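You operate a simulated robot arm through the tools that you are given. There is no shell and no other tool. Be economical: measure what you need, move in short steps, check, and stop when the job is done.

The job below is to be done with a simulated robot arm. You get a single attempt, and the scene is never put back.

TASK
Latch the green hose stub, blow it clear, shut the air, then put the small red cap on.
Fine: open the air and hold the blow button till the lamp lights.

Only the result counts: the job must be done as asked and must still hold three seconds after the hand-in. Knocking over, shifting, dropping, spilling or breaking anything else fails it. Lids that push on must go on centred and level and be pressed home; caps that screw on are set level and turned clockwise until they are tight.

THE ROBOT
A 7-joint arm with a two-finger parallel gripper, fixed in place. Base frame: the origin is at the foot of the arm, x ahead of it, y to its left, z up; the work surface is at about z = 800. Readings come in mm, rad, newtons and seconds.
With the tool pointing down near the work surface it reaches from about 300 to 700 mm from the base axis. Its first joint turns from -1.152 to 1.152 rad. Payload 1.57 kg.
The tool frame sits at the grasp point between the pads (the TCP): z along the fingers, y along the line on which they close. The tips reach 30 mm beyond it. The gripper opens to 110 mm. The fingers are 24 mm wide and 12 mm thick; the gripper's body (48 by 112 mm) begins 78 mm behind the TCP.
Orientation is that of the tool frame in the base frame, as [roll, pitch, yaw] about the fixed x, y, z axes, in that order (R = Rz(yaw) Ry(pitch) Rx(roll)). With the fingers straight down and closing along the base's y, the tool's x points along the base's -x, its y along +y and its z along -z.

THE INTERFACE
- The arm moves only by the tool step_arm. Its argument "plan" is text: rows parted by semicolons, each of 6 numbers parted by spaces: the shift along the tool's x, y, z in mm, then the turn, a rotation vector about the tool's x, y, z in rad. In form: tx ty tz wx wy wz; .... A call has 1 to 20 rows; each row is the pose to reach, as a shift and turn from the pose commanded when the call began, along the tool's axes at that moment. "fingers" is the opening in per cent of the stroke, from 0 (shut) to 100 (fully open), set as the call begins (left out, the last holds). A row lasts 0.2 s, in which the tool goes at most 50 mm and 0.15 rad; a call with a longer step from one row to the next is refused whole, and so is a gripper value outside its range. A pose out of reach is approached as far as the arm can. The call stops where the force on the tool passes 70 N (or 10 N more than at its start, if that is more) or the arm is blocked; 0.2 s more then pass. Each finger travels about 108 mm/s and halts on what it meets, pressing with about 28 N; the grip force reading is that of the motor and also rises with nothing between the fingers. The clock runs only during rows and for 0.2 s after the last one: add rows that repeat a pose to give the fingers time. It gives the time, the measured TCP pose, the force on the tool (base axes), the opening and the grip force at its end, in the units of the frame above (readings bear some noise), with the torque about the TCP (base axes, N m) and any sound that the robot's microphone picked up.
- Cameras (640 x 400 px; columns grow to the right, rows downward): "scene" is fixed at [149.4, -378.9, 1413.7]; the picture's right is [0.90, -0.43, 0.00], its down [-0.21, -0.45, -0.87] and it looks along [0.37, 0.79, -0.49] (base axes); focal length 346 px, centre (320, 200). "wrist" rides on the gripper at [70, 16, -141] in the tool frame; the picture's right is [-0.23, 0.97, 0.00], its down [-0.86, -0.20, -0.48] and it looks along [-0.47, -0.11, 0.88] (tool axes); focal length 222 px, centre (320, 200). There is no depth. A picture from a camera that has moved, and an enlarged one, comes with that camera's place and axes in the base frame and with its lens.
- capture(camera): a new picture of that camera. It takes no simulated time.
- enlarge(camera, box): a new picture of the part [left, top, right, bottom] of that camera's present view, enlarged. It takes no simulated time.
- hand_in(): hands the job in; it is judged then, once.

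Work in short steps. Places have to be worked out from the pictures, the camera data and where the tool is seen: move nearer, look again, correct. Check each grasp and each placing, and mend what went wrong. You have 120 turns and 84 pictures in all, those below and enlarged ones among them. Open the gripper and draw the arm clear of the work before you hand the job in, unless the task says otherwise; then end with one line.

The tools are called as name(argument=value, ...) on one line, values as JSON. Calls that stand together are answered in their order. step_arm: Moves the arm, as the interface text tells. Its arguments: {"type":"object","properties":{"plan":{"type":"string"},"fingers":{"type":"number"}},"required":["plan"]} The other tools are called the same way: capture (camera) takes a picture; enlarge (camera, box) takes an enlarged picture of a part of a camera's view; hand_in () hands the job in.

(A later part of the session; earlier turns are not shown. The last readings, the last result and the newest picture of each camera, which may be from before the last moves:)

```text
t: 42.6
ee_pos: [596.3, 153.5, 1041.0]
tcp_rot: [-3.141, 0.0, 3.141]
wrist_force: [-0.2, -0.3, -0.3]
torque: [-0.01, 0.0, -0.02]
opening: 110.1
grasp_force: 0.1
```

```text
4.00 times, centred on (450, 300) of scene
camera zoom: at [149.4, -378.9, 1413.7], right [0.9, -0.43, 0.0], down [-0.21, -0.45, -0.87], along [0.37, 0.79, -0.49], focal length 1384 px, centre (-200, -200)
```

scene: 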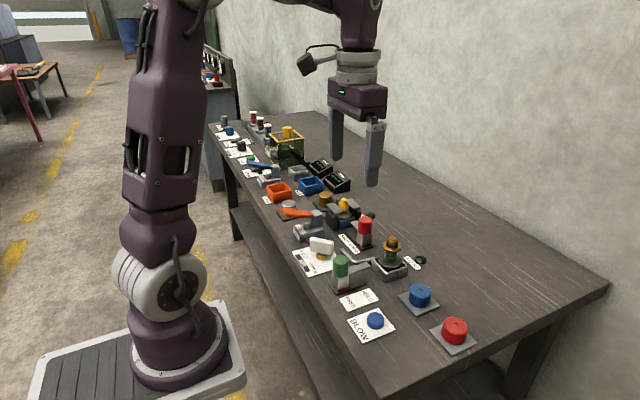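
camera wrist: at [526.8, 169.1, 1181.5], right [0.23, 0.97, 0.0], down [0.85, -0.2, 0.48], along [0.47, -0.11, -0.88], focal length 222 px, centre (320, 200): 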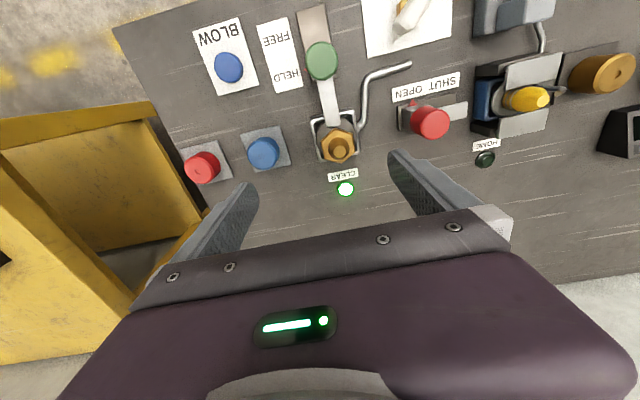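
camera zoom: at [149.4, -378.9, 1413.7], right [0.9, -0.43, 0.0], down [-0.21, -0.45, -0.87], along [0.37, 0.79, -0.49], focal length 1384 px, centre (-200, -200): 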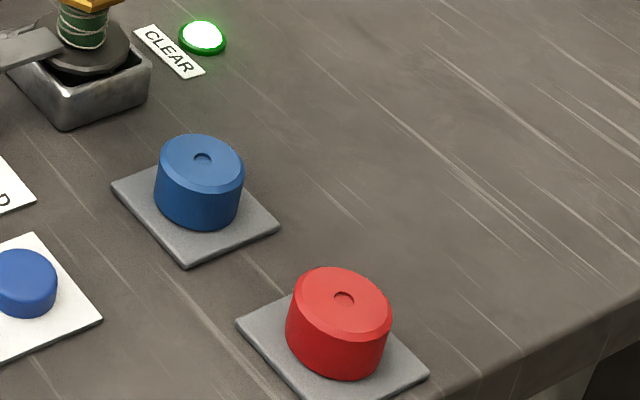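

That plan was refused because one row was too long; I resend it in shorter rows.

step_arm(plan="0 -45 0 0 0 0; 0 -90 0 0 0 0; -4 -130 10 0 0 0; -8 -170 30 0 0 0; -10 -207 50 0 0 0; -10 -207 80 0 0 0; -10 -207 100 0 0 0; -10 -207 100 0 0 0", fingers=80)

capture(camera="wrist")

enlarge(camera="scene", box=[390, 210, 510, 350])

```text
t: 44.4
ee_pos: [604.2, -52.5, 938.0]
tcp_rot: [-3.141, -0.001, 3.141]
wrist_force: [0.2, 0.4, 0.9]
torque: [-0.01, 0.01, 0.04]
opening: 87.9
grasp_force: 0.1
```

```text
41 pictures are left
camera wrist: at [534.3, -36.4, 1080.2], right [0.23, 0.97, 0.0], down [0.86, -0.2, 0.48], along [0.47, -0.11, -0.88], focal length 222 px, centre (320, 200)
```

wrist: 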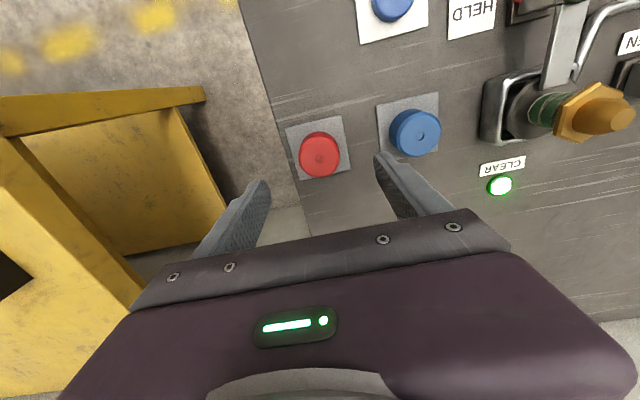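

```text
2.86 times, centred on (450, 280) of scene
camera zoom: at [149.4, -378.9, 1413.7], right [0.9, -0.43, 0.0], down [-0.21, -0.45, -0.87], along [0.37, 0.79, -0.49], focal length 988 px, centre (-51, -29)
```

zoom: 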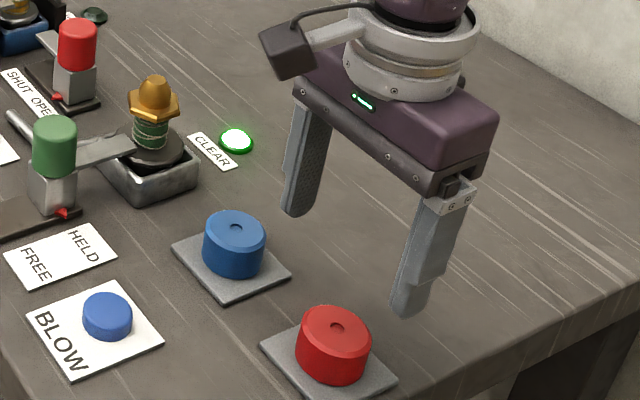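

The red cap's centre is (608, −53.4). I shift +4 mm in x and descend to TCP z≈850 (tips ≈820, above its plate).

step_arm(plan="-2 0 30 0 0 0; -4 -1 60 0 0 0; -4 -1 80 0 0 0; -4 -1 88 0 0 0; -4 -1 88 0 0 0")

enlarge(camera="scene", box=[390, 250, 510, 350])

enlarge(camera="wrist", box=[220, 120, 420, 240])

```text
t: 45.6
ee_pos: [606.4, -52.3, 850.4]
tcp_rot: [3.139, 0.001, 3.141]
wrist_force: [0.1, 0.3, -0.7]
torque: [-0.02, 0.01, 0.02]
opening: 87.8
grasp_force: 0.0
```

```text
4.00 times, centred on (450, 300) of scene
camera zoom: at [149.4, -378.9, 1413.7], right [0.9, -0.43, 0.0], down [-0.21, -0.45, -0.87], along [0.37, 0.79, -0.49], focal length 1384 px, centre (-200, -200)
```

zoom: 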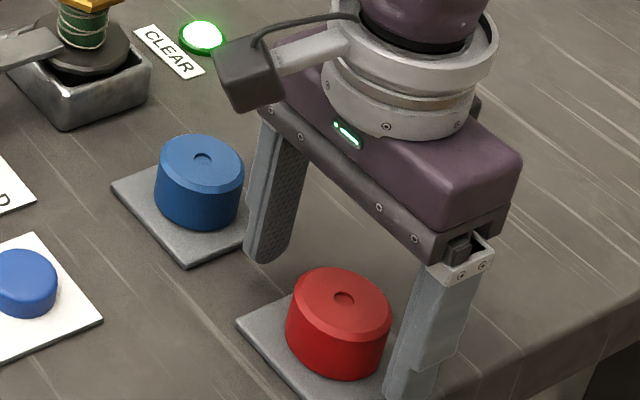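

```text
3.20 times, centred on (320, 180) of wrist
camera zoom: at [537.8, -36.7, 992.3], right [0.23, 0.97, 0.0], down [0.85, -0.2, 0.48], along [0.47, -0.11, -0.88], focal length 711 px, centre (320, 264)
```

zoom: 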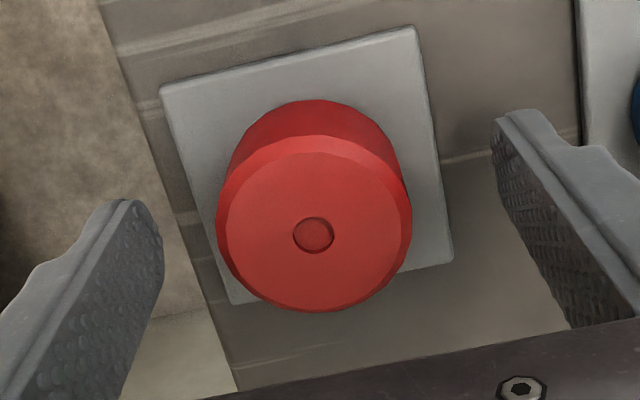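

The cap centre reads (607.7, −54.5), so I nudge by +1, −2 mm and close.

step_arm(plan="-1 -2 1 0 0 0; -1 -2 1 0 0 0")

step_arm(plan="0 0 0 0 0 0; 0 0 0 0 0 0; 0 0 0 0 0 0", fingers=0)

enlarge(camera="wrist", box=[220, 120, 420, 240])

```text
t: 46.2
ee_pos: [609.2, -55.8, 851.5]
tcp_rot: [3.141, -0.001, -3.141]
wrist_force: [0.2, -0.1, -0.4]
torque: [-0.06, 0.02, 0.01]
opening: 88.0
grasp_force: 0.1
```

```text
t: 47.0
ee_pos: [609.8, -55.4, 850.8]
tcp_rot: [-3.141, -0.001, -3.141]
wrist_force: [-0.1, -0.5, -0.8]
torque: [0.03, -0.01, -0.03]
opening: 46.7
grasp_force: 27.9
```

```text
3.20 times, centred on (320, 180) of wrist
camera zoom: at [539.6, -39.3, 992.2], right [0.23, 0.97, 0.0], down [0.86, -0.2, 0.48], along [0.47, -0.11, -0.88], focal length 711 px, centre (320, 264)
```

zoom: 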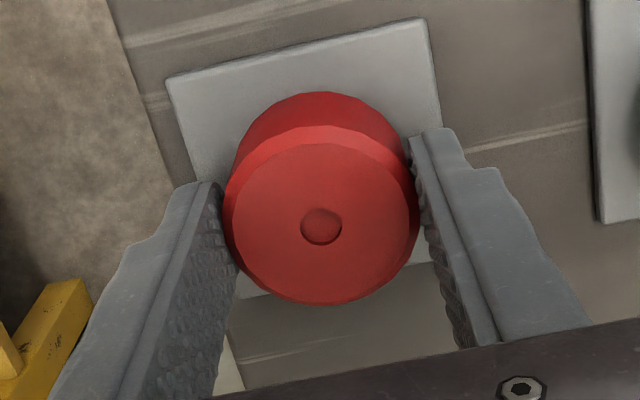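

Gripped at 46.7 mm. I lift straight up and check that the cap comes along.

step_arm(plan="0 0 -10 0 0 0; 0 0 -40 0 0 0; 0 0 -80 0 0 0; 0 0 -120 0 0 0; 0 0 -160 0 0 0; 0 0 -160 0 0 0")

enlarge(camera="scene", box=[390, 180, 510, 350])

```text
t: 48.4
ee_pos: [609.5, -51.4, 1008.8]
tcp_rot: [-3.141, -0.002, -3.142]
wrist_force: [-0.2, 1.2, 0.6]
torque: [0.04, 0.01, 0.01]
opening: 46.9
grasp_force: 28.2
```

```text
2.35 times, centred on (450, 265) of scene
camera zoom: at [149.4, -378.9, 1413.7], right [0.9, -0.43, 0.0], down [-0.21, -0.45, -0.87], along [0.37, 0.79, -0.49], focal length 814 px, centre (14, 47)
```

zoom: 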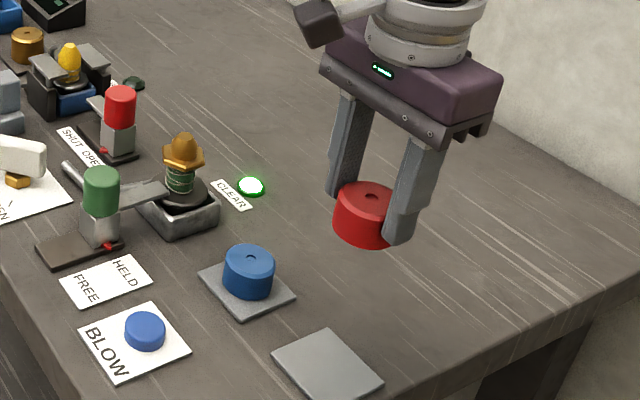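

The cap is held level. I carry it across at this height to a spot just beyond the stub, so the wrist camera can see the stub in front of the cap.

step_arm(plan="0 40 -5 0 0 0; -5 85 -10 0 0 0; -10 130 -10 0 0 0; -20 175 -10 0 0 0; -30 215 -10 0 0 0; -32 226 -10 0 0 0; -32 226 -10 0 0 0; -32 226 -10 0 0 0")

enlarge(camera="wrist", box=[220, 80, 420, 220])

enlarge(camera="scene", box=[340, 170, 460, 290])

```text
t: 50.2
ee_pos: [639.9, 171.7, 1022.0]
tcp_rot: [-3.142, 0.0, -3.141]
wrist_force: [0.3, 0.3, -0.4]
torque: [-0.02, -0.02, -0.01]
opening: 46.9
grasp_force: 27.9
```

```text
2.86 times, centred on (320, 150) of wrist
camera zoom: at [571.7, 187.6, 1163.0], right [0.23, 0.97, 0.0], down [0.85, -0.2, 0.48], along [0.47, -0.11, -0.88], focal length 635 px, centre (320, 343)
```

zoom: 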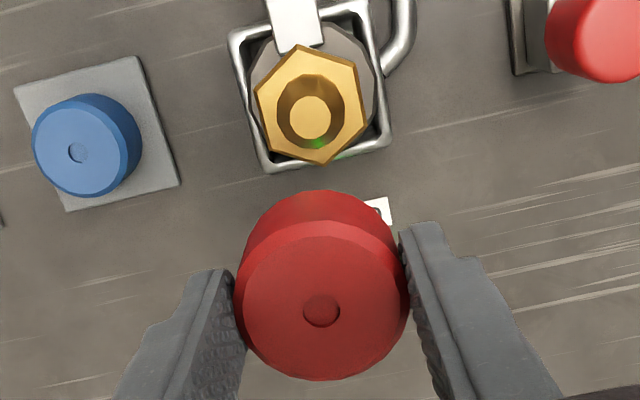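

```text
3.33 times, centred on (400, 230) of scene
camera zoom: at [149.4, -378.8, 1413.7], right [0.9, -0.43, 0.0], down [-0.21, -0.45, -0.87], along [0.37, 0.79, -0.49], focal length 1153 px, centre (53, 100)
```

zoom: 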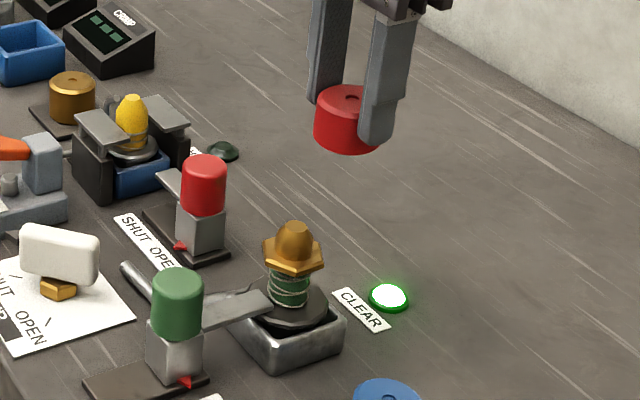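

Compared with the held cap, the dome centre lies (−31.5, +3.2) mm away. I move over it and drop to about 10 mm above the dome for a check.

step_arm(plan="15 2 0 0 0 0; 31.5 3.2 0 0 0 0; 31.5 3.2 25 0 0 0; 31.5 3.2 45 0 0 0; 31.5 3.2 52 0 0 0; 31.5 3.2 52 0 0 0")

enlarge(camera="scene", box=[350, 200, 430, 270])

enlarge(camera="wrist", box=[220, 80, 420, 220])

```text
t: 51.6
ee_pos: [608.7, 175.6, 968.1]
tcp_rot: [3.141, 0.0, -3.141]
wrist_force: [0.0, 0.7, -0.1]
torque: [0.0, 0.0, 0.0]
opening: 47.2
grasp_force: 27.6
```

```text
5.71 times, centred on (390, 235) of scene
camera zoom: at [149.4, -378.9, 1413.7], right [0.9, -0.43, 0.0], down [-0.21, -0.45, -0.87], along [0.37, 0.79, -0.49], focal length 1977 px, centre (-80, 0)
```

zoom: 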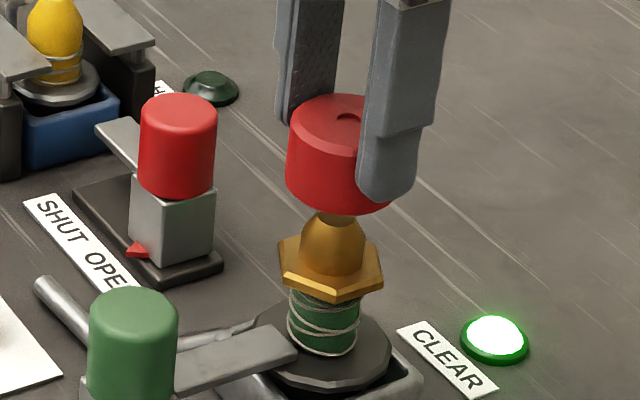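

```text
2.86 times, centred on (320, 150) of wrist
camera zoom: at [539.6, 191.4, 1109.7], right [0.23, 0.97, 0.0], down [0.85, -0.2, 0.48], along [0.47, -0.11, -0.88], focal length 635 px, centre (320, 343)
```

zoom: 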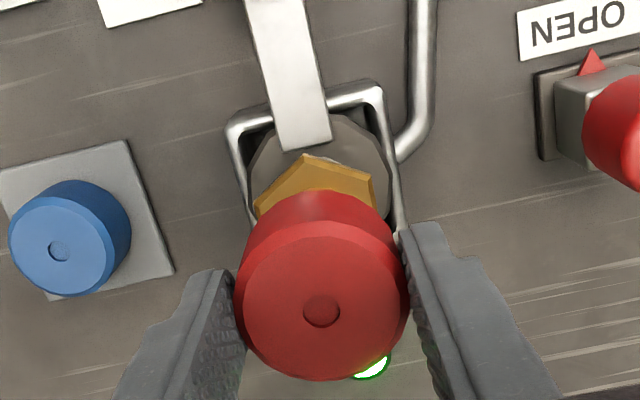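

In the scene view the cap and dome axes agree within about 1 mm. I lower slowly in small steps, watching the force.

step_arm(plan="0 0 3 0 0 0; 0 0 6 0 0 0; 0 0 9 0 0 0; 0 0 12 0 0 0; 0 0 15 0 0 0")

enlarge(camera="scene", box=[350, 200, 430, 270])

```text
t: 52.8
ee_pos: [609.2, 175.2, 953.1]
tcp_rot: [3.141, 0.0, -3.141]
wrist_force: [-0.3, -0.7, -0.8]
torque: [0.0, -0.01, -0.02]
opening: 46.5
grasp_force: 28.6
```

```text
5.71 times, centred on (390, 235) of scene
camera zoom: at [149.4, -378.9, 1413.7], right [0.9, -0.43, 0.0], down [-0.21, -0.45, -0.87], along [0.37, 0.79, -0.49], focal length 1977 px, centre (-80, 0)
```

zoom: 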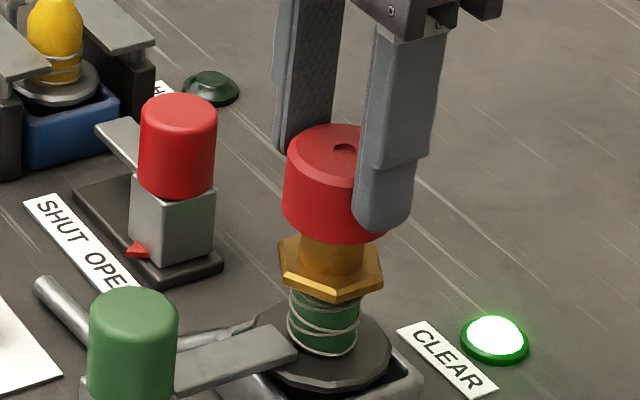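

No resistance yet, and the cap is sliding over the dome. I continue slowly.

step_arm(plan="0 0 2 0 0 0; 0 0 4 0 0 0; 0 0 6 0 0 0; 0 0 8 0 0 0; 0 0 10 0 0 0")

enlarge(camera="scene", box=[350, 200, 430, 270])

```text
t: 54.0
ee_pos: [607.8, 175.1, 945.1]
tcp_rot: [-3.141, 0.002, -3.141]
wrist_force: [0.2, 0.6, -0.1]
torque: [0.0, -0.03, -0.02]
opening: 46.6
grasp_force: 27.8
```

```text
5.71 times, centred on (390, 235) of scene
camera zoom: at [149.4, -378.9, 1413.7], right [0.9, -0.43, 0.0], down [-0.21, -0.45, -0.87], along [0.37, 0.79, -0.49], focal length 1977 px, centre (-80, 0)
```

zoom: 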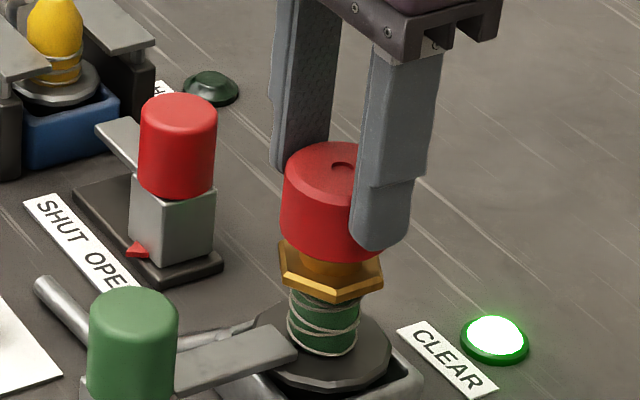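

Still free. I continue in 2 mm steps until contact.

step_arm(plan="0 0 2 0 0 0; 0 0 4 0 0 0; 0 0 6 0 0 0; 0 0 8 0 0 0")

enlarge(camera="scene", box=[350, 200, 430, 270])

```text
t: 55.0
ee_pos: [608.1, 175.5, 936.5]
tcp_rot: [-3.14, -0.001, 3.141]
wrist_force: [-0.6, -0.6, -0.4]
torque: [-0.03, -0.03, 0.0]
opening: 46.8
grasp_force: 27.6
```

```text
5.71 times, centred on (390, 235) of scene
camera zoom: at [149.4, -378.9, 1413.7], right [0.9, -0.43, 0.0], down [-0.21, -0.45, -0.87], along [0.37, 0.79, -0.49], focal length 1977 px, centre (-80, 0)
```

zoom: 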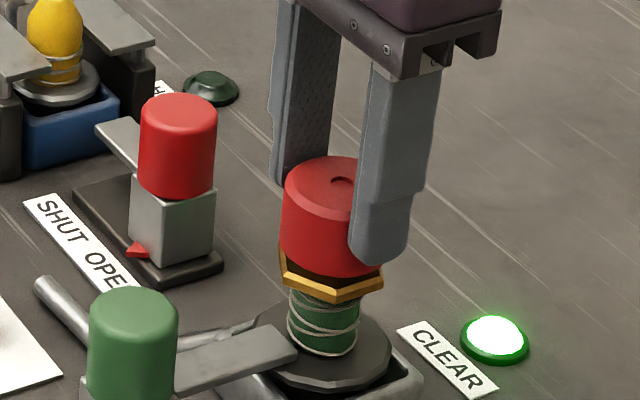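

The cap's rim is almost on the hex. I keep lowering in 1.5 mm steps.

step_arm(plan="0 0 1.5 0 0 0; 0 0 3 0 0 0; 0 0 4.5 0 0 0; 0 0 6 0 0 0")

enlarge(camera="scene", box=[350, 200, 430, 270])

```text
t: 56.0
ee_pos: [610.3, 175.6, 929.8]
tcp_rot: [-3.14, 0.002, 3.14]
wrist_force: [-2.1, -1.7, 11.8]
torque: [-0.11, 0.21, 0.04]
opening: 46.7
grasp_force: 27.5
```

```text
5.71 times, centred on (390, 235) of scene
camera zoom: at [149.1, -379.0, 1413.7], right [0.9, -0.43, 0.0], down [-0.21, -0.45, -0.87], along [0.37, 0.79, -0.49], focal length 1977 px, centre (-80, 0)
```

zoom: 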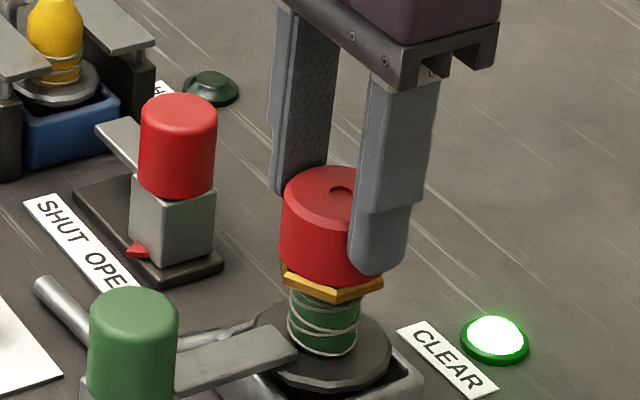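

Contact at about 12 N. I press on in 1 mm steps to find the seat.

step_arm(plan="0 0 1 0 0 0; 0 0 2 0 0 0; 0 0 3 0 0 0; 0 0 3 0 0 0")

enlarge(camera="scene", box=[350, 200, 430, 270])

```text
t: 57.0
ee_pos: [609.9, 176.7, 929.0]
tcp_rot: [-3.141, 0.004, 3.141]
wrist_force: [2.8, -1.5, 24.7]
torque: [-0.1, -0.27, -0.02]
opening: 47.1
grasp_force: 27.8
```

```text
5.71 times, centred on (390, 235) of scene
camera zoom: at [149.0, -379.0, 1413.7], right [0.9, -0.43, 0.0], down [-0.21, -0.45, -0.87], along [0.37, 0.79, -0.49], focal length 1977 px, centre (-80, 0)
```

zoom: 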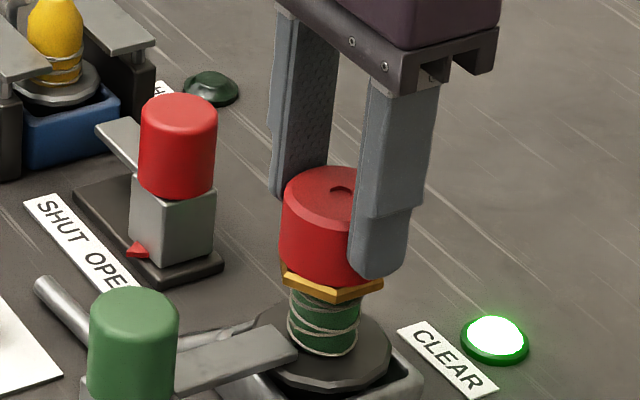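

24.7 N and hardly any movement. I press harder to see whether it seats with a click.

step_arm(plan="0 0 1.5 0 0 0; 0 0 3 0 0 0; 0 0 4.5 0 0 0; 0 0 6 0 0 0; 0 0 6 0 0 0")

enlarge(camera="scene", box=[360, 215, 420, 265])

```text
t: 58.2
ee_pos: [610.8, 175.6, 921.5]
tcp_rot: [3.14, 0.0, -3.141]
wrist_force: [-1.6, 5.2, 24.2]
torque: [0.24, -0.04, 0.03]
opening: 46.8
grasp_force: 27.8
```

```text
8.00 times, centred on (390, 240) of scene
camera zoom: at [148.9, -378.9, 1413.7], right [0.9, -0.43, 0.0], down [-0.21, -0.45, -0.87], along [0.37, 0.79, -0.49], focal length 2767 px, centre (-240, -120)
```

zoom: 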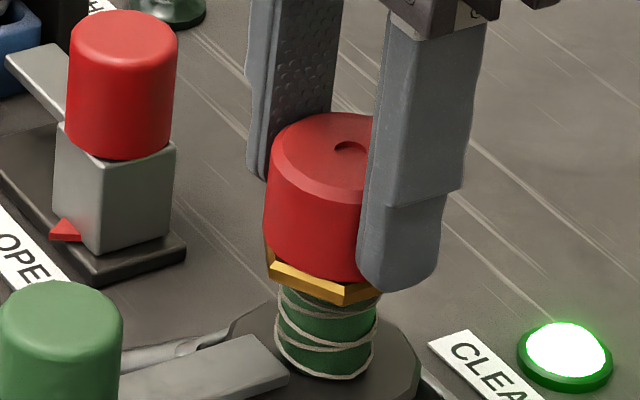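

TCP moved 7.5 mm at a constant 24 N, so the fingers may have slipped down the cap. I check the wrist view.

enlarge(camera="wrist", box=[220, 80, 420, 220])

```text
2.86 times, centred on (320, 150) of wrist
camera zoom: at [540.3, 190.9, 1062.4], right [0.23, 0.97, 0.0], down [0.85, -0.2, 0.48], along [0.47, -0.11, -0.88], focal length 635 px, centre (320, 343)
```

zoom: 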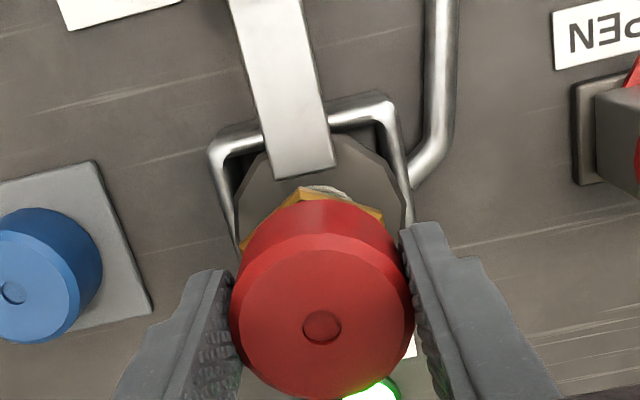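

The cap slid up about 6 mm in the fingers, so friction limits the push to about 24 N. I'll release gently and look at how the cap sits before pressing on its top.

step_arm(plan="0 0 -2 0 0 0; 0 0 -2 0 0 0")

step_arm(plan="0 0 0 0 0 0; 0 0 0 0 0 0; 0 0 -20 0 0 0; 0 0 -55 0 0 0; 0 0 -80 0 0 0", fingers=75)

enlarge(camera="scene", box=[360, 215, 420, 265])

enlarge(camera="wrist", box=[220, 80, 420, 220])

```text
t: 58.8
ee_pos: [609.8, 173.2, 921.9]
tcp_rot: [-3.141, -0.004, 3.141]
wrist_force: [-0.5, 0.1, -0.9]
torque: [0.02, 0.04, 0.02]
opening: 46.8
grasp_force: 28.0
```

```text
t: 60.0
ee_pos: [609.2, 174.2, 1006.5]
tcp_rot: [-3.14, -0.001, 3.141]
wrist_force: [0.0, -0.5, -0.2]
torque: [0.02, 0.01, 0.01]
opening: 82.7
grasp_force: 0.0
```

```text
8.00 times, centred on (390, 240) of scene
camera zoom: at [149.4, -378.9, 1413.7], right [0.9, -0.43, 0.0], down [-0.21, -0.45, -0.87], along [0.37, 0.79, -0.49], focal length 2767 px, centre (-240, -120)
```

zoom: 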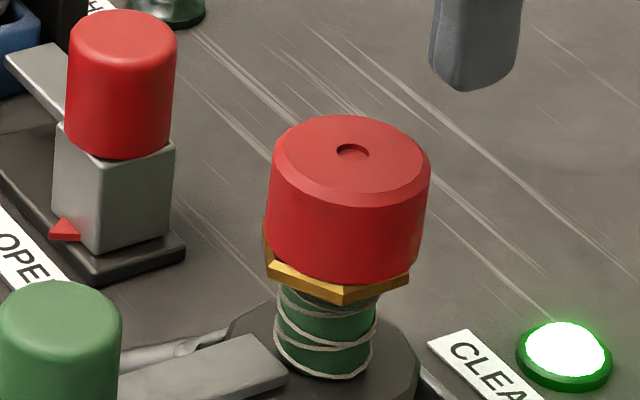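

```text
2.86 times, centred on (320, 150) of wrist
camera zoom: at [540.7, 189.7, 1146.8], right [0.23, 0.97, 0.0], down [0.86, -0.2, 0.48], along [0.47, -0.11, -0.88], focal length 635 px, centre (320, 343)
```

zoom: 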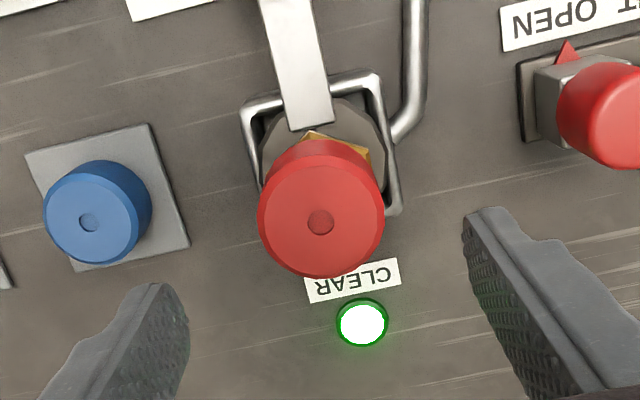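

The cap sits level on the nozzle, top at about z≈930, centre (608.5, 174). I close the fingers and press on its centre from above.

step_arm(plan="0 0 0 0 0 0; 0 0 0 0 0 0; 0 0 0 0 0 0; 0 0 20 0 0 0; 0 0 38 0 0 0; 0 0 41 0 0 0; 0 0 43 0 0 0; 0 0 45 0 0 0; 0 0 46.5 0 0 0", fingers=0)

step_arm(plan="0 0 1.5 0 0 0; 0 0 3 0 0 0; 0 0 4.5 0 0 0; 0 0 6 0 0 0; 0 0 7.5 0 0 0; 0 0 9 0 0 0")

enlarge(camera="scene", box=[360, 215, 420, 265])

```text
t: 62.0
ee_pos: [609.4, 175.8, 956.6]
tcp_rot: [-3.141, 0.001, -3.141]
wrist_force: [0.2, -0.6, -0.4]
torque: [-0.01, 0.01, 0.0]
opening: 0.1
grasp_force: 21.4
```

```text
t: 63.4
ee_pos: [609.1, 175.8, 950.2]
tcp_rot: [-3.141, 0.005, -3.141]
wrist_force: [-2.6, 2.2, 33.0]
torque: [0.1, 0.23, 0.01]
opening: 0.2
grasp_force: 21.1
```

```text
8.00 times, centred on (390, 240) of scene
camera zoom: at [148.7, -379.0, 1413.7], right [0.9, -0.43, 0.0], down [-0.21, -0.45, -0.87], along [0.37, 0.79, -0.49], focal length 2767 px, centre (-240, -120)
```

zoom: 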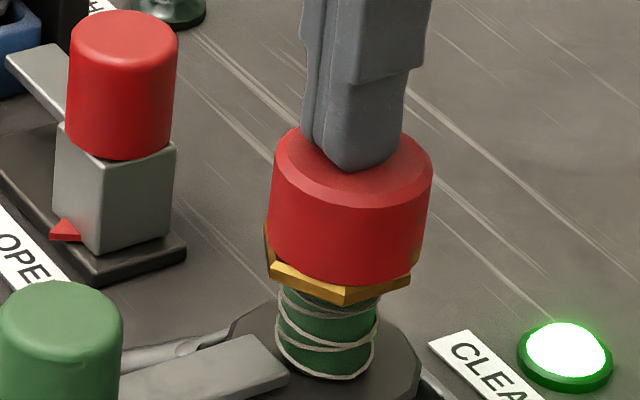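

Contact at 33 N with no movement yet. I increase the push.

step_arm(plan="0 0 1.5 0 0 0; 0 0 3 0 0 0; 0 0 4.5 0 0 0; 0 0 6 0 0 0; 0 0 7.5 0 0 0; 0 0 9 0 0 0")

enlarge(camera="scene", box=[360, 215, 420, 265])

```text
t: 64.0
ee_pos: [610.6, 174.8, 950.0]
tcp_rot: [3.139, 0.008, 3.141]
wrist_force: [-5.2, -1.2, 19.3]
torque: [-0.02, 0.36, 0.04]
opening: 0.0
grasp_force: 21.2
stopped in row 3: the force on the tool passed its limit at 72 N (the readings are from after the stop); the commanded pose is now the measured one
```

```text
8.00 times, centred on (390, 240) of scene
camera zoom: at [148.9, -379.0, 1413.7], right [0.9, -0.43, 0.0], down [-0.21, -0.45, -0.87], along [0.37, 0.79, -0.49], focal length 2767 px, centre (-240, -120)
```

zoom: 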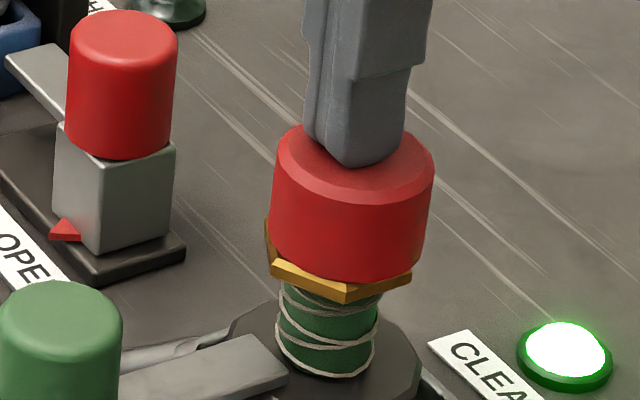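

72 N gave no movement and no click, so it's either home already or a screw cap. I'll test by regripping with the wrist pre-turned counter-clockwise, then turning clockwise while reading the torque.

step_arm(plan="0 0 -20 0 0 0; 0 0 -50 0 0 0; 0 0 -50 0 0 -0.14; 0 0 -50 0 0 -0.28; 0 0 -50 0 0 -0.42; 0 0 -50 0 0 -0.56; 0 0 -50 0 0 -0.7; 0 0 -50 0 0 -0.84; 0 0 -50 0 0 -0.98; 0 0 -50 0 0 -1.1; 0 0 -50 0 0 -1.2; 0 0 -50 0 0 -1.2", fingers=75)

capture(camera="wrist")

enlarge(camera="scene", box=[360, 215, 420, 265])

```text
t: 66.7
ee_pos: [610.3, 175.0, 999.2]
tcp_rot: [-3.134, 0.003, -1.941]
wrist_force: [0.3, -0.6, -0.4]
torque: [0.0, 0.02, 0.02]
opening: 82.7
grasp_force: 0.1
```

```text
20 pictures are left
camera wrist: at [569.8, 115.2, 1139.8], right [-0.83, 0.56, -0.01], down [0.49, 0.72, 0.48], along [0.28, 0.4, -0.88], focal length 222 px, centre (320, 200)
```

wrist: 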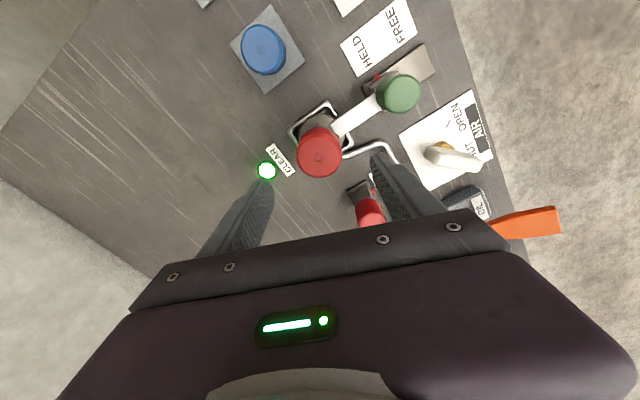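

```text
8.00 times, centred on (390, 240) of scene
camera zoom: at [149.4, -378.9, 1413.7], right [0.9, -0.43, 0.0], down [-0.21, -0.45, -0.87], along [0.37, 0.79, -0.49], focal length 2767 px, centre (-240, -120)
```

zoom: 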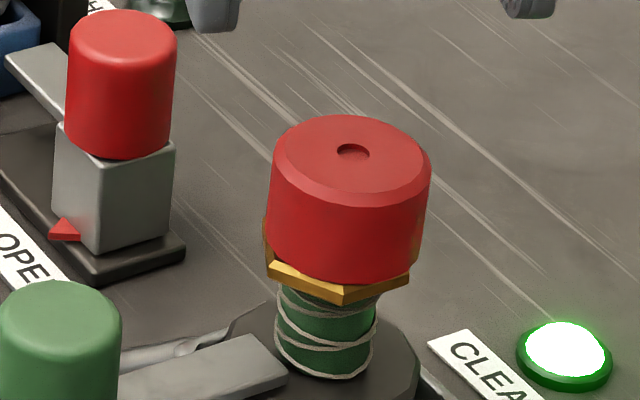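

The cap is unchanged and centred in the view. I descend to grip height (tips ≈900, above the hex) and close.

step_arm(plan="1.5 0.5 20 0.005 0.006 0; 1.5 0.5 40 0.005 0.006 0; 1.5 0.5 55 0.005 0.006 0; 1.5 0.5 69 0.005 0.006 0; 1.5 0.5 69 0.005 0.006 0")

step_arm(plan="0 0 0 0 0 0; 0 0 0 0 0 0; 0 0 0 0 0 0", fingers=0)

```text
t: 67.8
ee_pos: [610.6, 175.0, 927.6]
tcp_rot: [-3.131, -0.001, -1.943]
wrist_force: [-0.6, -1.1, 0.2]
torque: [-0.01, 0.0, 0.0]
opening: 82.4
grasp_force: 0.1
```

```text
t: 68.7
ee_pos: [609.7, 174.6, 928.5]
tcp_rot: [-3.13, -0.001, -1.943]
wrist_force: [0.2, -0.3, 0.6]
torque: [0.03, 0.05, 0.0]
opening: 45.8
grasp_force: 27.7
```

Gripped at 45.8 mm. I take out the small 0.6° tilt first, then turn clockwise a little and read the torque.

step_arm(plan="0 0 0 -0.0105 0 0; 0 0 0 -0.0105 0 0")

step_arm(plan="0 0 0 0 0 0.1; 0 0 0 0 0 0.22; 0 0 0 0 0 0.34; 0 0 0 0 0 0.46; 0 0 0 0 0 0.58")

enlarge(camera="scene", box=[360, 215, 420, 265])

```text
t: 69.2
ee_pos: [611.3, 175.4, 928.6]
tcp_rot: [3.141, -0.003, -1.939]
wrist_force: [0.1, -0.1, -0.1]
torque: [-0.01, -0.03, 0.0]
opening: 45.9
grasp_force: 28.2
```

```text
t: 70.5
ee_pos: [609.7, 174.5, 928.6]
tcp_rot: [-3.14, -0.002, -2.524]
wrist_force: [-0.5, 0.0, -0.6]
torque: [-0.02, -0.01, 0.0]
opening: 45.6
grasp_force: 27.9
```

```text
8.00 times, centred on (390, 240) of scene
camera zoom: at [149.4, -378.9, 1413.7], right [0.9, -0.43, 0.0], down [-0.21, -0.45, -0.87], along [0.37, 0.79, -0.49], focal length 2767 px, centre (-240, -120)
```

zoom: 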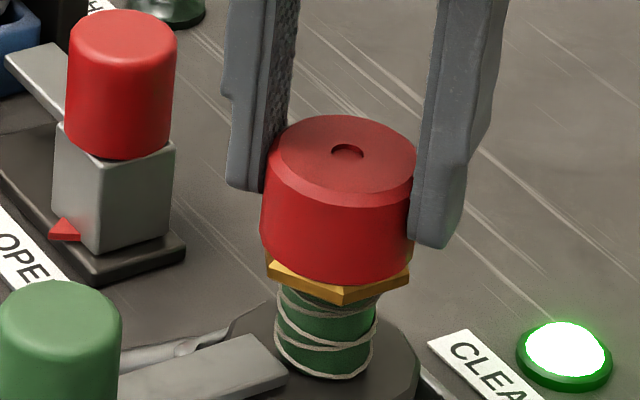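

The cap shifted about 2.7 mm sideways with the grip, so it isn't engaged yet; it is better centred now. I press lightly down while turning clockwise.

step_arm(plan="0 0 1 0 0 0; 0 0 2 0 0 0; 0 0 2 0 0 0.12; 0 0 2 0 0 0.24; 0 0 2 0 0 0.36; 0 0 2 0 0 0.48; 0 0 2 0 0 0.6; 0 0 2 0 0 0.72; 0 0 2 0 0 0.84")

enlarge(camera="scene", box=[360, 215, 420, 265])

```text
t: 72.5
ee_pos: [611.0, 174.5, 927.5]
tcp_rot: [-3.14, 0.003, 2.919]
wrist_force: [5.8, 3.5, 13.8]
torque: [0.14, -0.53, 0.07]
opening: 45.6
grasp_force: 28.6
```

```text
8.00 times, centred on (390, 240) of scene
camera zoom: at [149.3, -378.9, 1413.7], right [0.9, -0.43, 0.0], down [-0.21, -0.45, -0.87], along [0.37, 0.79, -0.49], focal length 2767 px, centre (-240, -120)
```

zoom: 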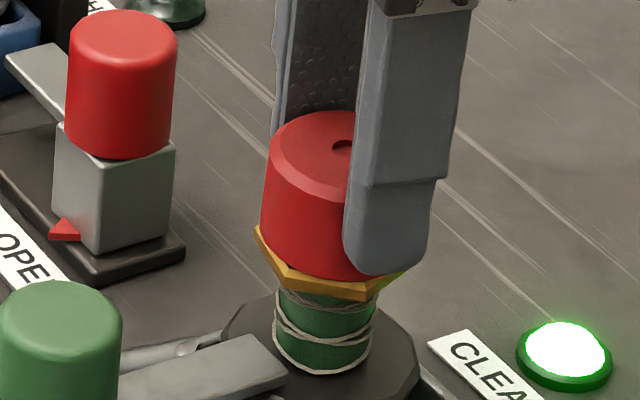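

The hex turned along with the cap, dragged by friction, so there's no thread engagement; this looks like a push-on fit that must be centred before it goes home. I relax the push and examine the alignment from both cameras.

step_arm(plan="0 0 -2.5 0 0 0; 0 0 -2.5 0 0 0")

step_arm(plan="0 0 0 0 0 0; 0 0 0 0 0 0; 0 0 -20 0 0 0; 0 0 -50 0 0 0; 0 0 -75 0 0 0; 0 0 -75 0 0 -0.1; 0 0 -75 0 0 -0.22; 0 0 -75 0 0 -0.22", fingers=75)

enlarge(camera="scene", box=[370, 220, 410, 260])

enlarge(camera="wrist", box=[270, 100, 370, 190])

```text
t: 73.0
ee_pos: [609.3, 174.2, 927.8]
tcp_rot: [-3.138, -0.002, 2.92]
wrist_force: [1.4, 1.5, 2.0]
torque: [0.02, -0.1, 0.01]
opening: 45.8
grasp_force: 28.1
```

```text
t: 74.8
ee_pos: [610.3, 174.5, 1004.8]
tcp_rot: [-3.14, -0.001, -3.139]
wrist_force: [-0.6, 0.7, -0.9]
torque: [0.0, 0.0, -0.01]
opening: 82.4
grasp_force: 0.1
```

```text
10.00 times, centred on (390, 240) of scene
camera zoom: at [149.4, -378.9, 1413.7], right [0.9, -0.43, 0.0], down [-0.21, -0.45, -0.87], along [0.37, 0.79, -0.49], focal length 3459 px, centre (-380, -200)
```

zoom: 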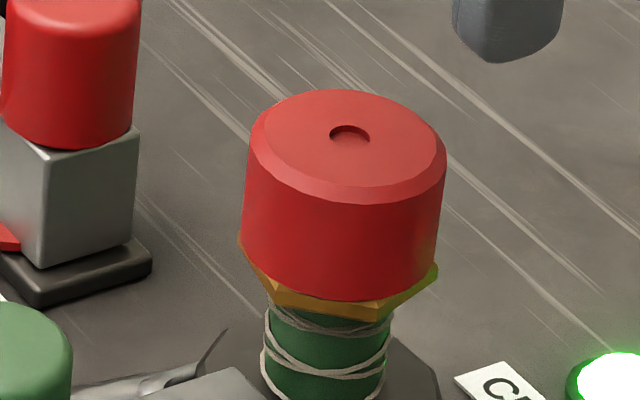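

```text
4.44 times, centred on (320, 145) of wrist
camera zoom: at [540.4, 190.9, 1146.4], right [0.23, 0.97, 0.0], down [0.86, -0.2, 0.48], along [0.47, -0.11, -0.88], focal length 987 px, centre (320, 444)
```

zoom: 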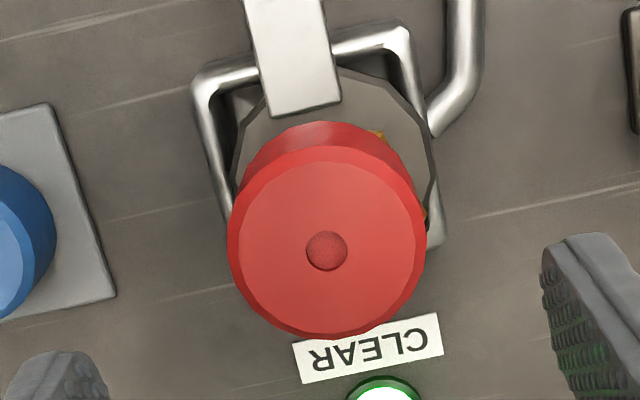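

After correcting for the crop origin: the cap was about 2 mm off-centre during the first press and is now centred on the hex, with its rim on the hex face. I press from the top again, dead centre.

step_arm(plan="0 0 0 0 0 0; 0 0 0 0 0 0; 0 0 0 0 0 0; 0 0 20 0 0 0; 0 0 40 0 0 0; 0 0 48 0 0 0; 0 0 51 0 0 0; 0 0 51 0 0 0", fingers=0)

step_arm(plan="0 0 2 0 0 0; 0 0 4 0 0 0; 0 0 6 0 0 0; 0 0 8 0 0 0; 0 0 10 0 0 0; 0 0 11 0 0 0; 0 0 11 0 0 0")

enlarge(camera="scene", box=[358, 220, 422, 260])

```text
t: 76.7
ee_pos: [609.5, 173.8, 954.7]
tcp_rot: [-3.139, 0.001, 3.141]
wrist_force: [0.1, 0.3, 0.1]
torque: [-0.01, 0.0, -0.01]
opening: 0.0
grasp_force: 21.7
```

```text
t: 77.9
ee_pos: [610.2, 175.7, 950.9]
tcp_rot: [-3.141, 0.01, -3.139]
wrist_force: [-6.4, -1.5, 19.4]
torque: [-0.05, 0.42, 0.01]
opening: 0.0
grasp_force: 21.5
stopped in row 6: the force on the tool passed its limit at 73 N (the readings are from after the stop); the commanded pose is now the measured one
```

```text
10.00 times, centred on (390, 240) of scene
camera zoom: at [148.9, -379.0, 1413.7], right [0.9, -0.43, 0.0], down [-0.21, -0.45, -0.87], along [0.37, 0.79, -0.49], focal length 3459 px, centre (-380, -200)
```

zoom: 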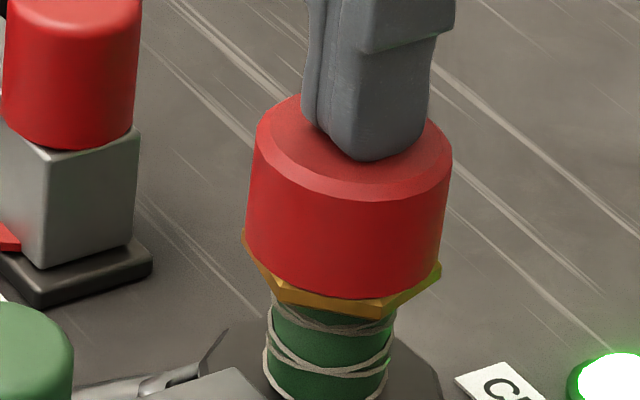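

No movement or click; the rim looks flush on the hex. To find out whether it is retained, I lift off, level the tool, pre-turn counter-clockwise, regrip and tug very slightly.

step_arm(plan="0 0 -20 0 0 0; 0 0 -50 0 0.01 0; 0 0 -50 0 0.01 0", fingers=75)

step_arm(plan="0 0 0 0 0 -0.14; 0 0 0 0 0 -0.28; 0 0 0 0 0 -0.42; 0 0 0 0 0 -0.56; 0 0 0 0 0 -0.7; 0 0 0 0 0 -0.84; 0 0 0 0 0 -0.98; 0 0 0 0 0 -1.12; 0 0 0 0 0 -1.2; 0 0 20 0 0 -1.2; 0 0 40 0 0 -1.2; 0 0 60 0 0 -1.2; 0 0 71 0 0 -1.2; 0 0 71 0 0 -1.2")

step_arm(plan="0 0 0 0 0 0; 0 0 0 0 0 0; 0 0 0 0 0 0", fingers=0)

step_arm(plan="0 0 -0.7 0 0 0; 0 0 -1.5 0 0 0; 0 0 -1.5 0 0 0")

```text
t: 78.7
ee_pos: [611.2, 178.1, 1000.2]
tcp_rot: [3.141, -0.001, -3.141]
wrist_force: [-0.1, -0.1, -0.1]
torque: [0.02, 0.01, -0.02]
opening: 82.7
grasp_force: 0.0
```

```text
t: 81.7
ee_pos: [609.5, 173.8, 926.7]
tcp_rot: [3.14, -0.002, -1.941]
wrist_force: [0.1, 0.0, -0.9]
torque: [-0.01, -0.01, 0.02]
opening: 82.5
grasp_force: 0.1
```

```text
t: 82.5
ee_pos: [611.0, 173.1, 925.9]
tcp_rot: [3.141, -0.002, -1.941]
wrist_force: [0.3, 0.1, -0.4]
torque: [0.04, 0.03, 0.01]
opening: 46.3
grasp_force: 28.2
```

```text
t: 83.3
ee_pos: [611.1, 173.5, 928.7]
tcp_rot: [3.14, 0.0, -1.942]
wrist_force: [-0.2, 0.4, 0.3]
torque: [-0.01, 0.0, -0.01]
opening: 46.3
grasp_force: 28.0
```

The cap lifts freely, so it isn't retained and a thread must still be caught. I set it back down with almost no push and turn it clockwise through a long sweep.

step_arm(plan="0 0 1.5 0 0 0; 0 0 1.8 0 0 0.13; 0 0 1.8 0 0 0.27; 0 0 1.8 0 0 0.41; 0 0 1.8 0 0 0.55; 0 0 1.8 0 0 0.69; 0 0 1.8 0 0 0.83; 0 0 1.8 0 0 0.97; 0 0 1.8 0 0 1.11; 0 0 1.8 0 0 1.25")

step_arm(plan="0 0 0.3 0 0 0.14; 0 0 0.3 0 0 0.28; 0 0 0.3 0 0 0.42; 0 0 0.3 0 0 0.56; 0 0 0.3 0 0 0.7; 0 0 0.3 0 0 0.84; 0 0 0.3 0 0 0.98; 0 0 0.3 0 0 1.12")

step_arm(plan="0 0 -1 0 0 0; 0 0 -2 0 0 0; 0 0 -2 0 0 0")

```text
t: 85.5
ee_pos: [609.3, 175.3, 926.5]
tcp_rot: [-3.141, -0.002, 3.09]
wrist_force: [-0.4, 0.2, -0.4]
torque: [0.0, -0.02, 0.03]
opening: 46.2
grasp_force: 28.0
```

```text
t: 87.3
ee_pos: [609.4, 174.8, 927.0]
tcp_rot: [-3.141, 0.001, 1.969]
wrist_force: [-0.4, 1.2, -0.2]
torque: [0.02, 0.04, 0.01]
opening: 46.1
grasp_force: 27.7
```

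```text
t: 88.1
ee_pos: [609.3, 174.2, 928.7]
tcp_rot: [-3.14, 0.0, 1.972]
wrist_force: [0.1, -0.4, -0.3]
torque: [0.01, 0.03, 0.0]
opening: 46.3
grasp_force: 27.5
```

Neither thread nor retention, so the cap is probably still a few mm off the nozzle axis in its clearance. I'll find the true centre by feel: with the cap lifted 2 mm over the dome, I nudge sideways both ways and read the forces.

step_arm(plan="1 0 0 0 0 0; 2 0 0 0 0 0; 3 0 0 0 0 0; 3 0 0 0 0 0")

step_arm(plan="-2 0 0 0 0 0; -4 0 0 0 0 0; -6 0 0 0 0 0; -6 0 0 0 0 0")

step_arm(plan="2 0 0 0 0 0; 3 0 0 0 0 0; 3 1 0 0 0 0; 3 2 0 0 0 0; 3 3 0 0 0 0; 3 3 0 0 0 0")

step_arm(plan="0 -2 0 0 0 0; 0 -4 0 0 0 0; 0 -6 0 0 0 0; 0 -6 0 0 0 0")

```text
t: 89.1
ee_pos: [608.8, 177.6, 929.1]
tcp_rot: [-3.14, 0.002, 1.971]
wrist_force: [0.3, 0.0, -0.6]
torque: [-0.04, -0.05, -0.01]
opening: 46.5
grasp_force: 27.7
```

```text
t: 90.1
ee_pos: [611.7, 171.6, 930.1]
tcp_rot: [-3.14, -0.002, 1.972]
wrist_force: [0.4, 0.1, -0.1]
torque: [0.02, 0.0, 0.02]
opening: 46.5
grasp_force: 27.9
```

```text
t: 91.5
ee_pos: [612.6, 177.0, 929.5]
tcp_rot: [-3.138, 0.0, 1.973]
wrist_force: [-0.9, 1.1, -0.1]
torque: [0.05, 0.0, -0.01]
opening: 46.4
grasp_force: 28.1
```

```text
t: 92.5
ee_pos: [607.7, 174.5, 930.7]
tcp_rot: [-3.139, 0.002, 1.972]
wrist_force: [0.7, 1.0, -0.5]
torque: [0.06, 0.01, -0.03]
opening: 46.1
grasp_force: 27.7
```

The bore is clear by at least ±3 mm all round, so neither thread nor friction is acting. I lift the cap off again so I can inspect its underside and the nozzle before deciding.

step_arm(plan="0 3 -10 0 0 0; 0 3 -40 0 0 0; 0 3 -80 0 0 0; 0 3 -120 0 0 -0.14; 0 3 -150 0 0 -0.28; 0 3 -150 0 0 -0.42; 0 3 -150 0 0 -0.56; 0 3 -150 0 0 -0.7; 0 3 -150 0 0 -0.84; 0 3 -150 0 0 -0.98; 0 3 -150 0 0 -1.12; 0 3 -150 0 0 -1.17")

step_arm(plan="30 -15 -10 0 0 -0.14; 60 -30 -20 0 0 -0.28; 90 -45 -30 0 0 -0.42; 120 -60 -40 0 0 -0.56; 140 -70 -40 0 0 -0.7; 140 -70 -40 0 0 -0.84; 140 -70 -40 0 0 -0.98; 140 -70 -40 0 0 -1.12")

step_arm(plan="0 0 0 0 0.14 0; 0 0 0 0 0.28 0; 0 0 0 0 0.42 0; 0 0 0 0 0.56 0; 0 0 0 0 0.7 0; 0 0 0 0 0.84 0; 0 0 0 0 0.95 0; 0 0 0 0 0.95 0")

capture(camera="scene")

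```text
t: 95.1
ee_pos: [611.3, 174.0, 1080.0]
tcp_rot: [-3.141, -0.002, -3.138]
wrist_force: [0.0, 0.4, -0.8]
torque: [-0.03, 0.01, -0.02]
opening: 46.5
grasp_force: 28.0
```

```text
t: 96.9
ee_pos: [470.5, 104.7, 1118.8]
tcp_rot: [3.14, -0.002, -2.019]
wrist_force: [-0.7, -0.5, -1.1]
torque: [0.02, 0.02, 0.0]
opening: 46.5
grasp_force: 28.0
```

```text
t: 98.7
ee_pos: [470.3, 105.1, 1120.5]
tcp_rot: [3.139, -0.95, -2.019]
wrist_force: [-0.2, -0.6, 0.1]
torque: [-0.01, 0.0, -0.01]
opening: 46.2
grasp_force: 28.1
```

```text
13 pictures are left
```

scene: 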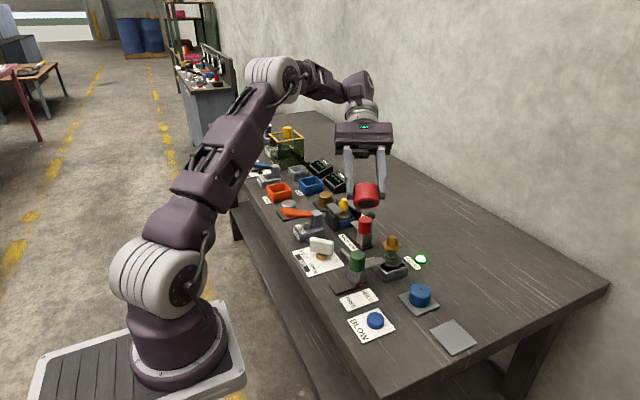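

The cap's underside now faces the scene camera, so I zoom in on it and on the nozzle.

enlarge(camera="scene", box=[342, 177, 390, 213])

enlarge(camera="scene", box=[368, 228, 416, 264])

```text
11.11 times, centred on (366, 195) of scene
camera zoom: at [149.4, -378.8, 1413.7], right [0.9, -0.43, 0.0], down [-0.21, -0.45, -0.87], along [0.37, 0.79, -0.49], focal length 3844 px, centre (-191, 256)
```

zoom: 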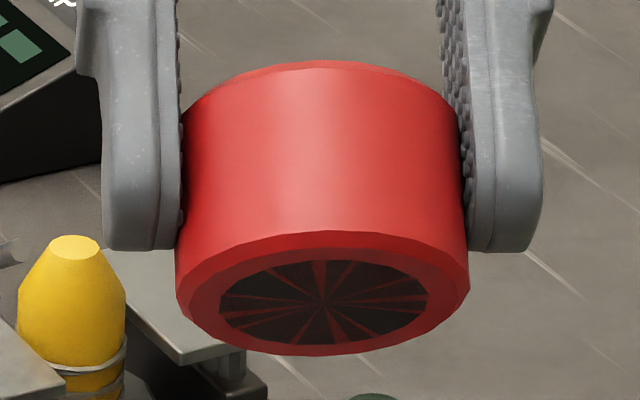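

```text
11.11 times, centred on (392, 246) of scene
camera zoom: at [149.4, -378.8, 1413.7], right [0.9, -0.43, 0.0], down [-0.21, -0.45, -0.87], along [0.37, 0.79, -0.49], focal length 3844 px, centre (-480, -311)
```

zoom: 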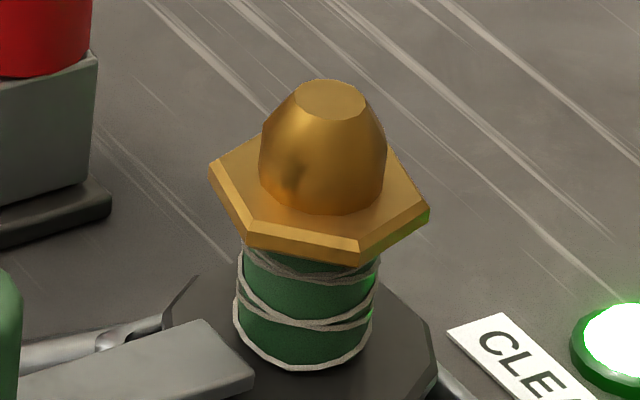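

The underside shows a smooth 33 mm bore and the dome is a smooth 28 mm plug, so it is a push-on cap with play and centring matters. I level the tool again and return to the viewing spot beyond the stub.

step_arm(plan="0 0 0 0 -0.14 0; 0 0 0 0 -0.28 0; 0 0 0 0 -0.42 0; 0 0 0 0 -0.56 0; 0 0 0 0 -0.7 0; 0 0 0 0 -0.84 0; 0 0 0 0 -0.95 0; 0 0 0 0 -0.95 0")

step_arm(plan="-17.2 -15.5 0 0 0 0.14; -34.4 -31 10 0 0 0.28; -51.6 -46.5 20 0 0 0.42; -68.8 -62 35 0 0 0.56; -86 -77.5 50 0 0 0.7; -103 -93 65 0 0 0.84; -120 -108.5 80 0 0 0.98; -137.8 -124.3 98 0 0 1.12; -137.8 -124.3 98 0 0 1.12; -137.8 -124.3 98 0 0 1.12")

enlarge(camera="wrist", box=[240, 90, 400, 190])

```text
t: 100.5
ee_pos: [470.3, 104.4, 1120.0]
tcp_rot: [3.139, 0.0, -2.021]
wrist_force: [-0.5, 0.1, -0.5]
torque: [-0.01, 0.0, 0.03]
opening: 46.8
grasp_force: 28.5
```

```text
t: 102.7
ee_pos: [642.2, 176.3, 1017.2]
tcp_rot: [-3.141, -0.001, -3.141]
wrist_force: [-0.3, -0.2, -1.1]
torque: [-0.02, -0.02, 0.01]
opening: 46.3
grasp_force: 27.7
```

```text
4.00 times, centred on (320, 140) of wrist
camera zoom: at [573.6, 192.7, 1159.2], right [0.23, 0.97, 0.0], down [0.86, -0.2, 0.48], along [0.46, -0.11, -0.88], focal length 888 px, centre (320, 440)
```

zoom: 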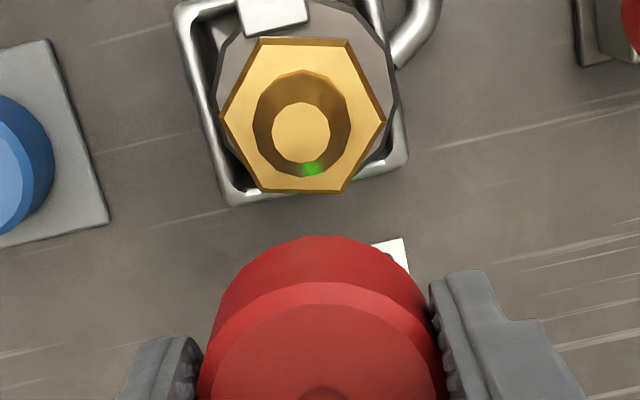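

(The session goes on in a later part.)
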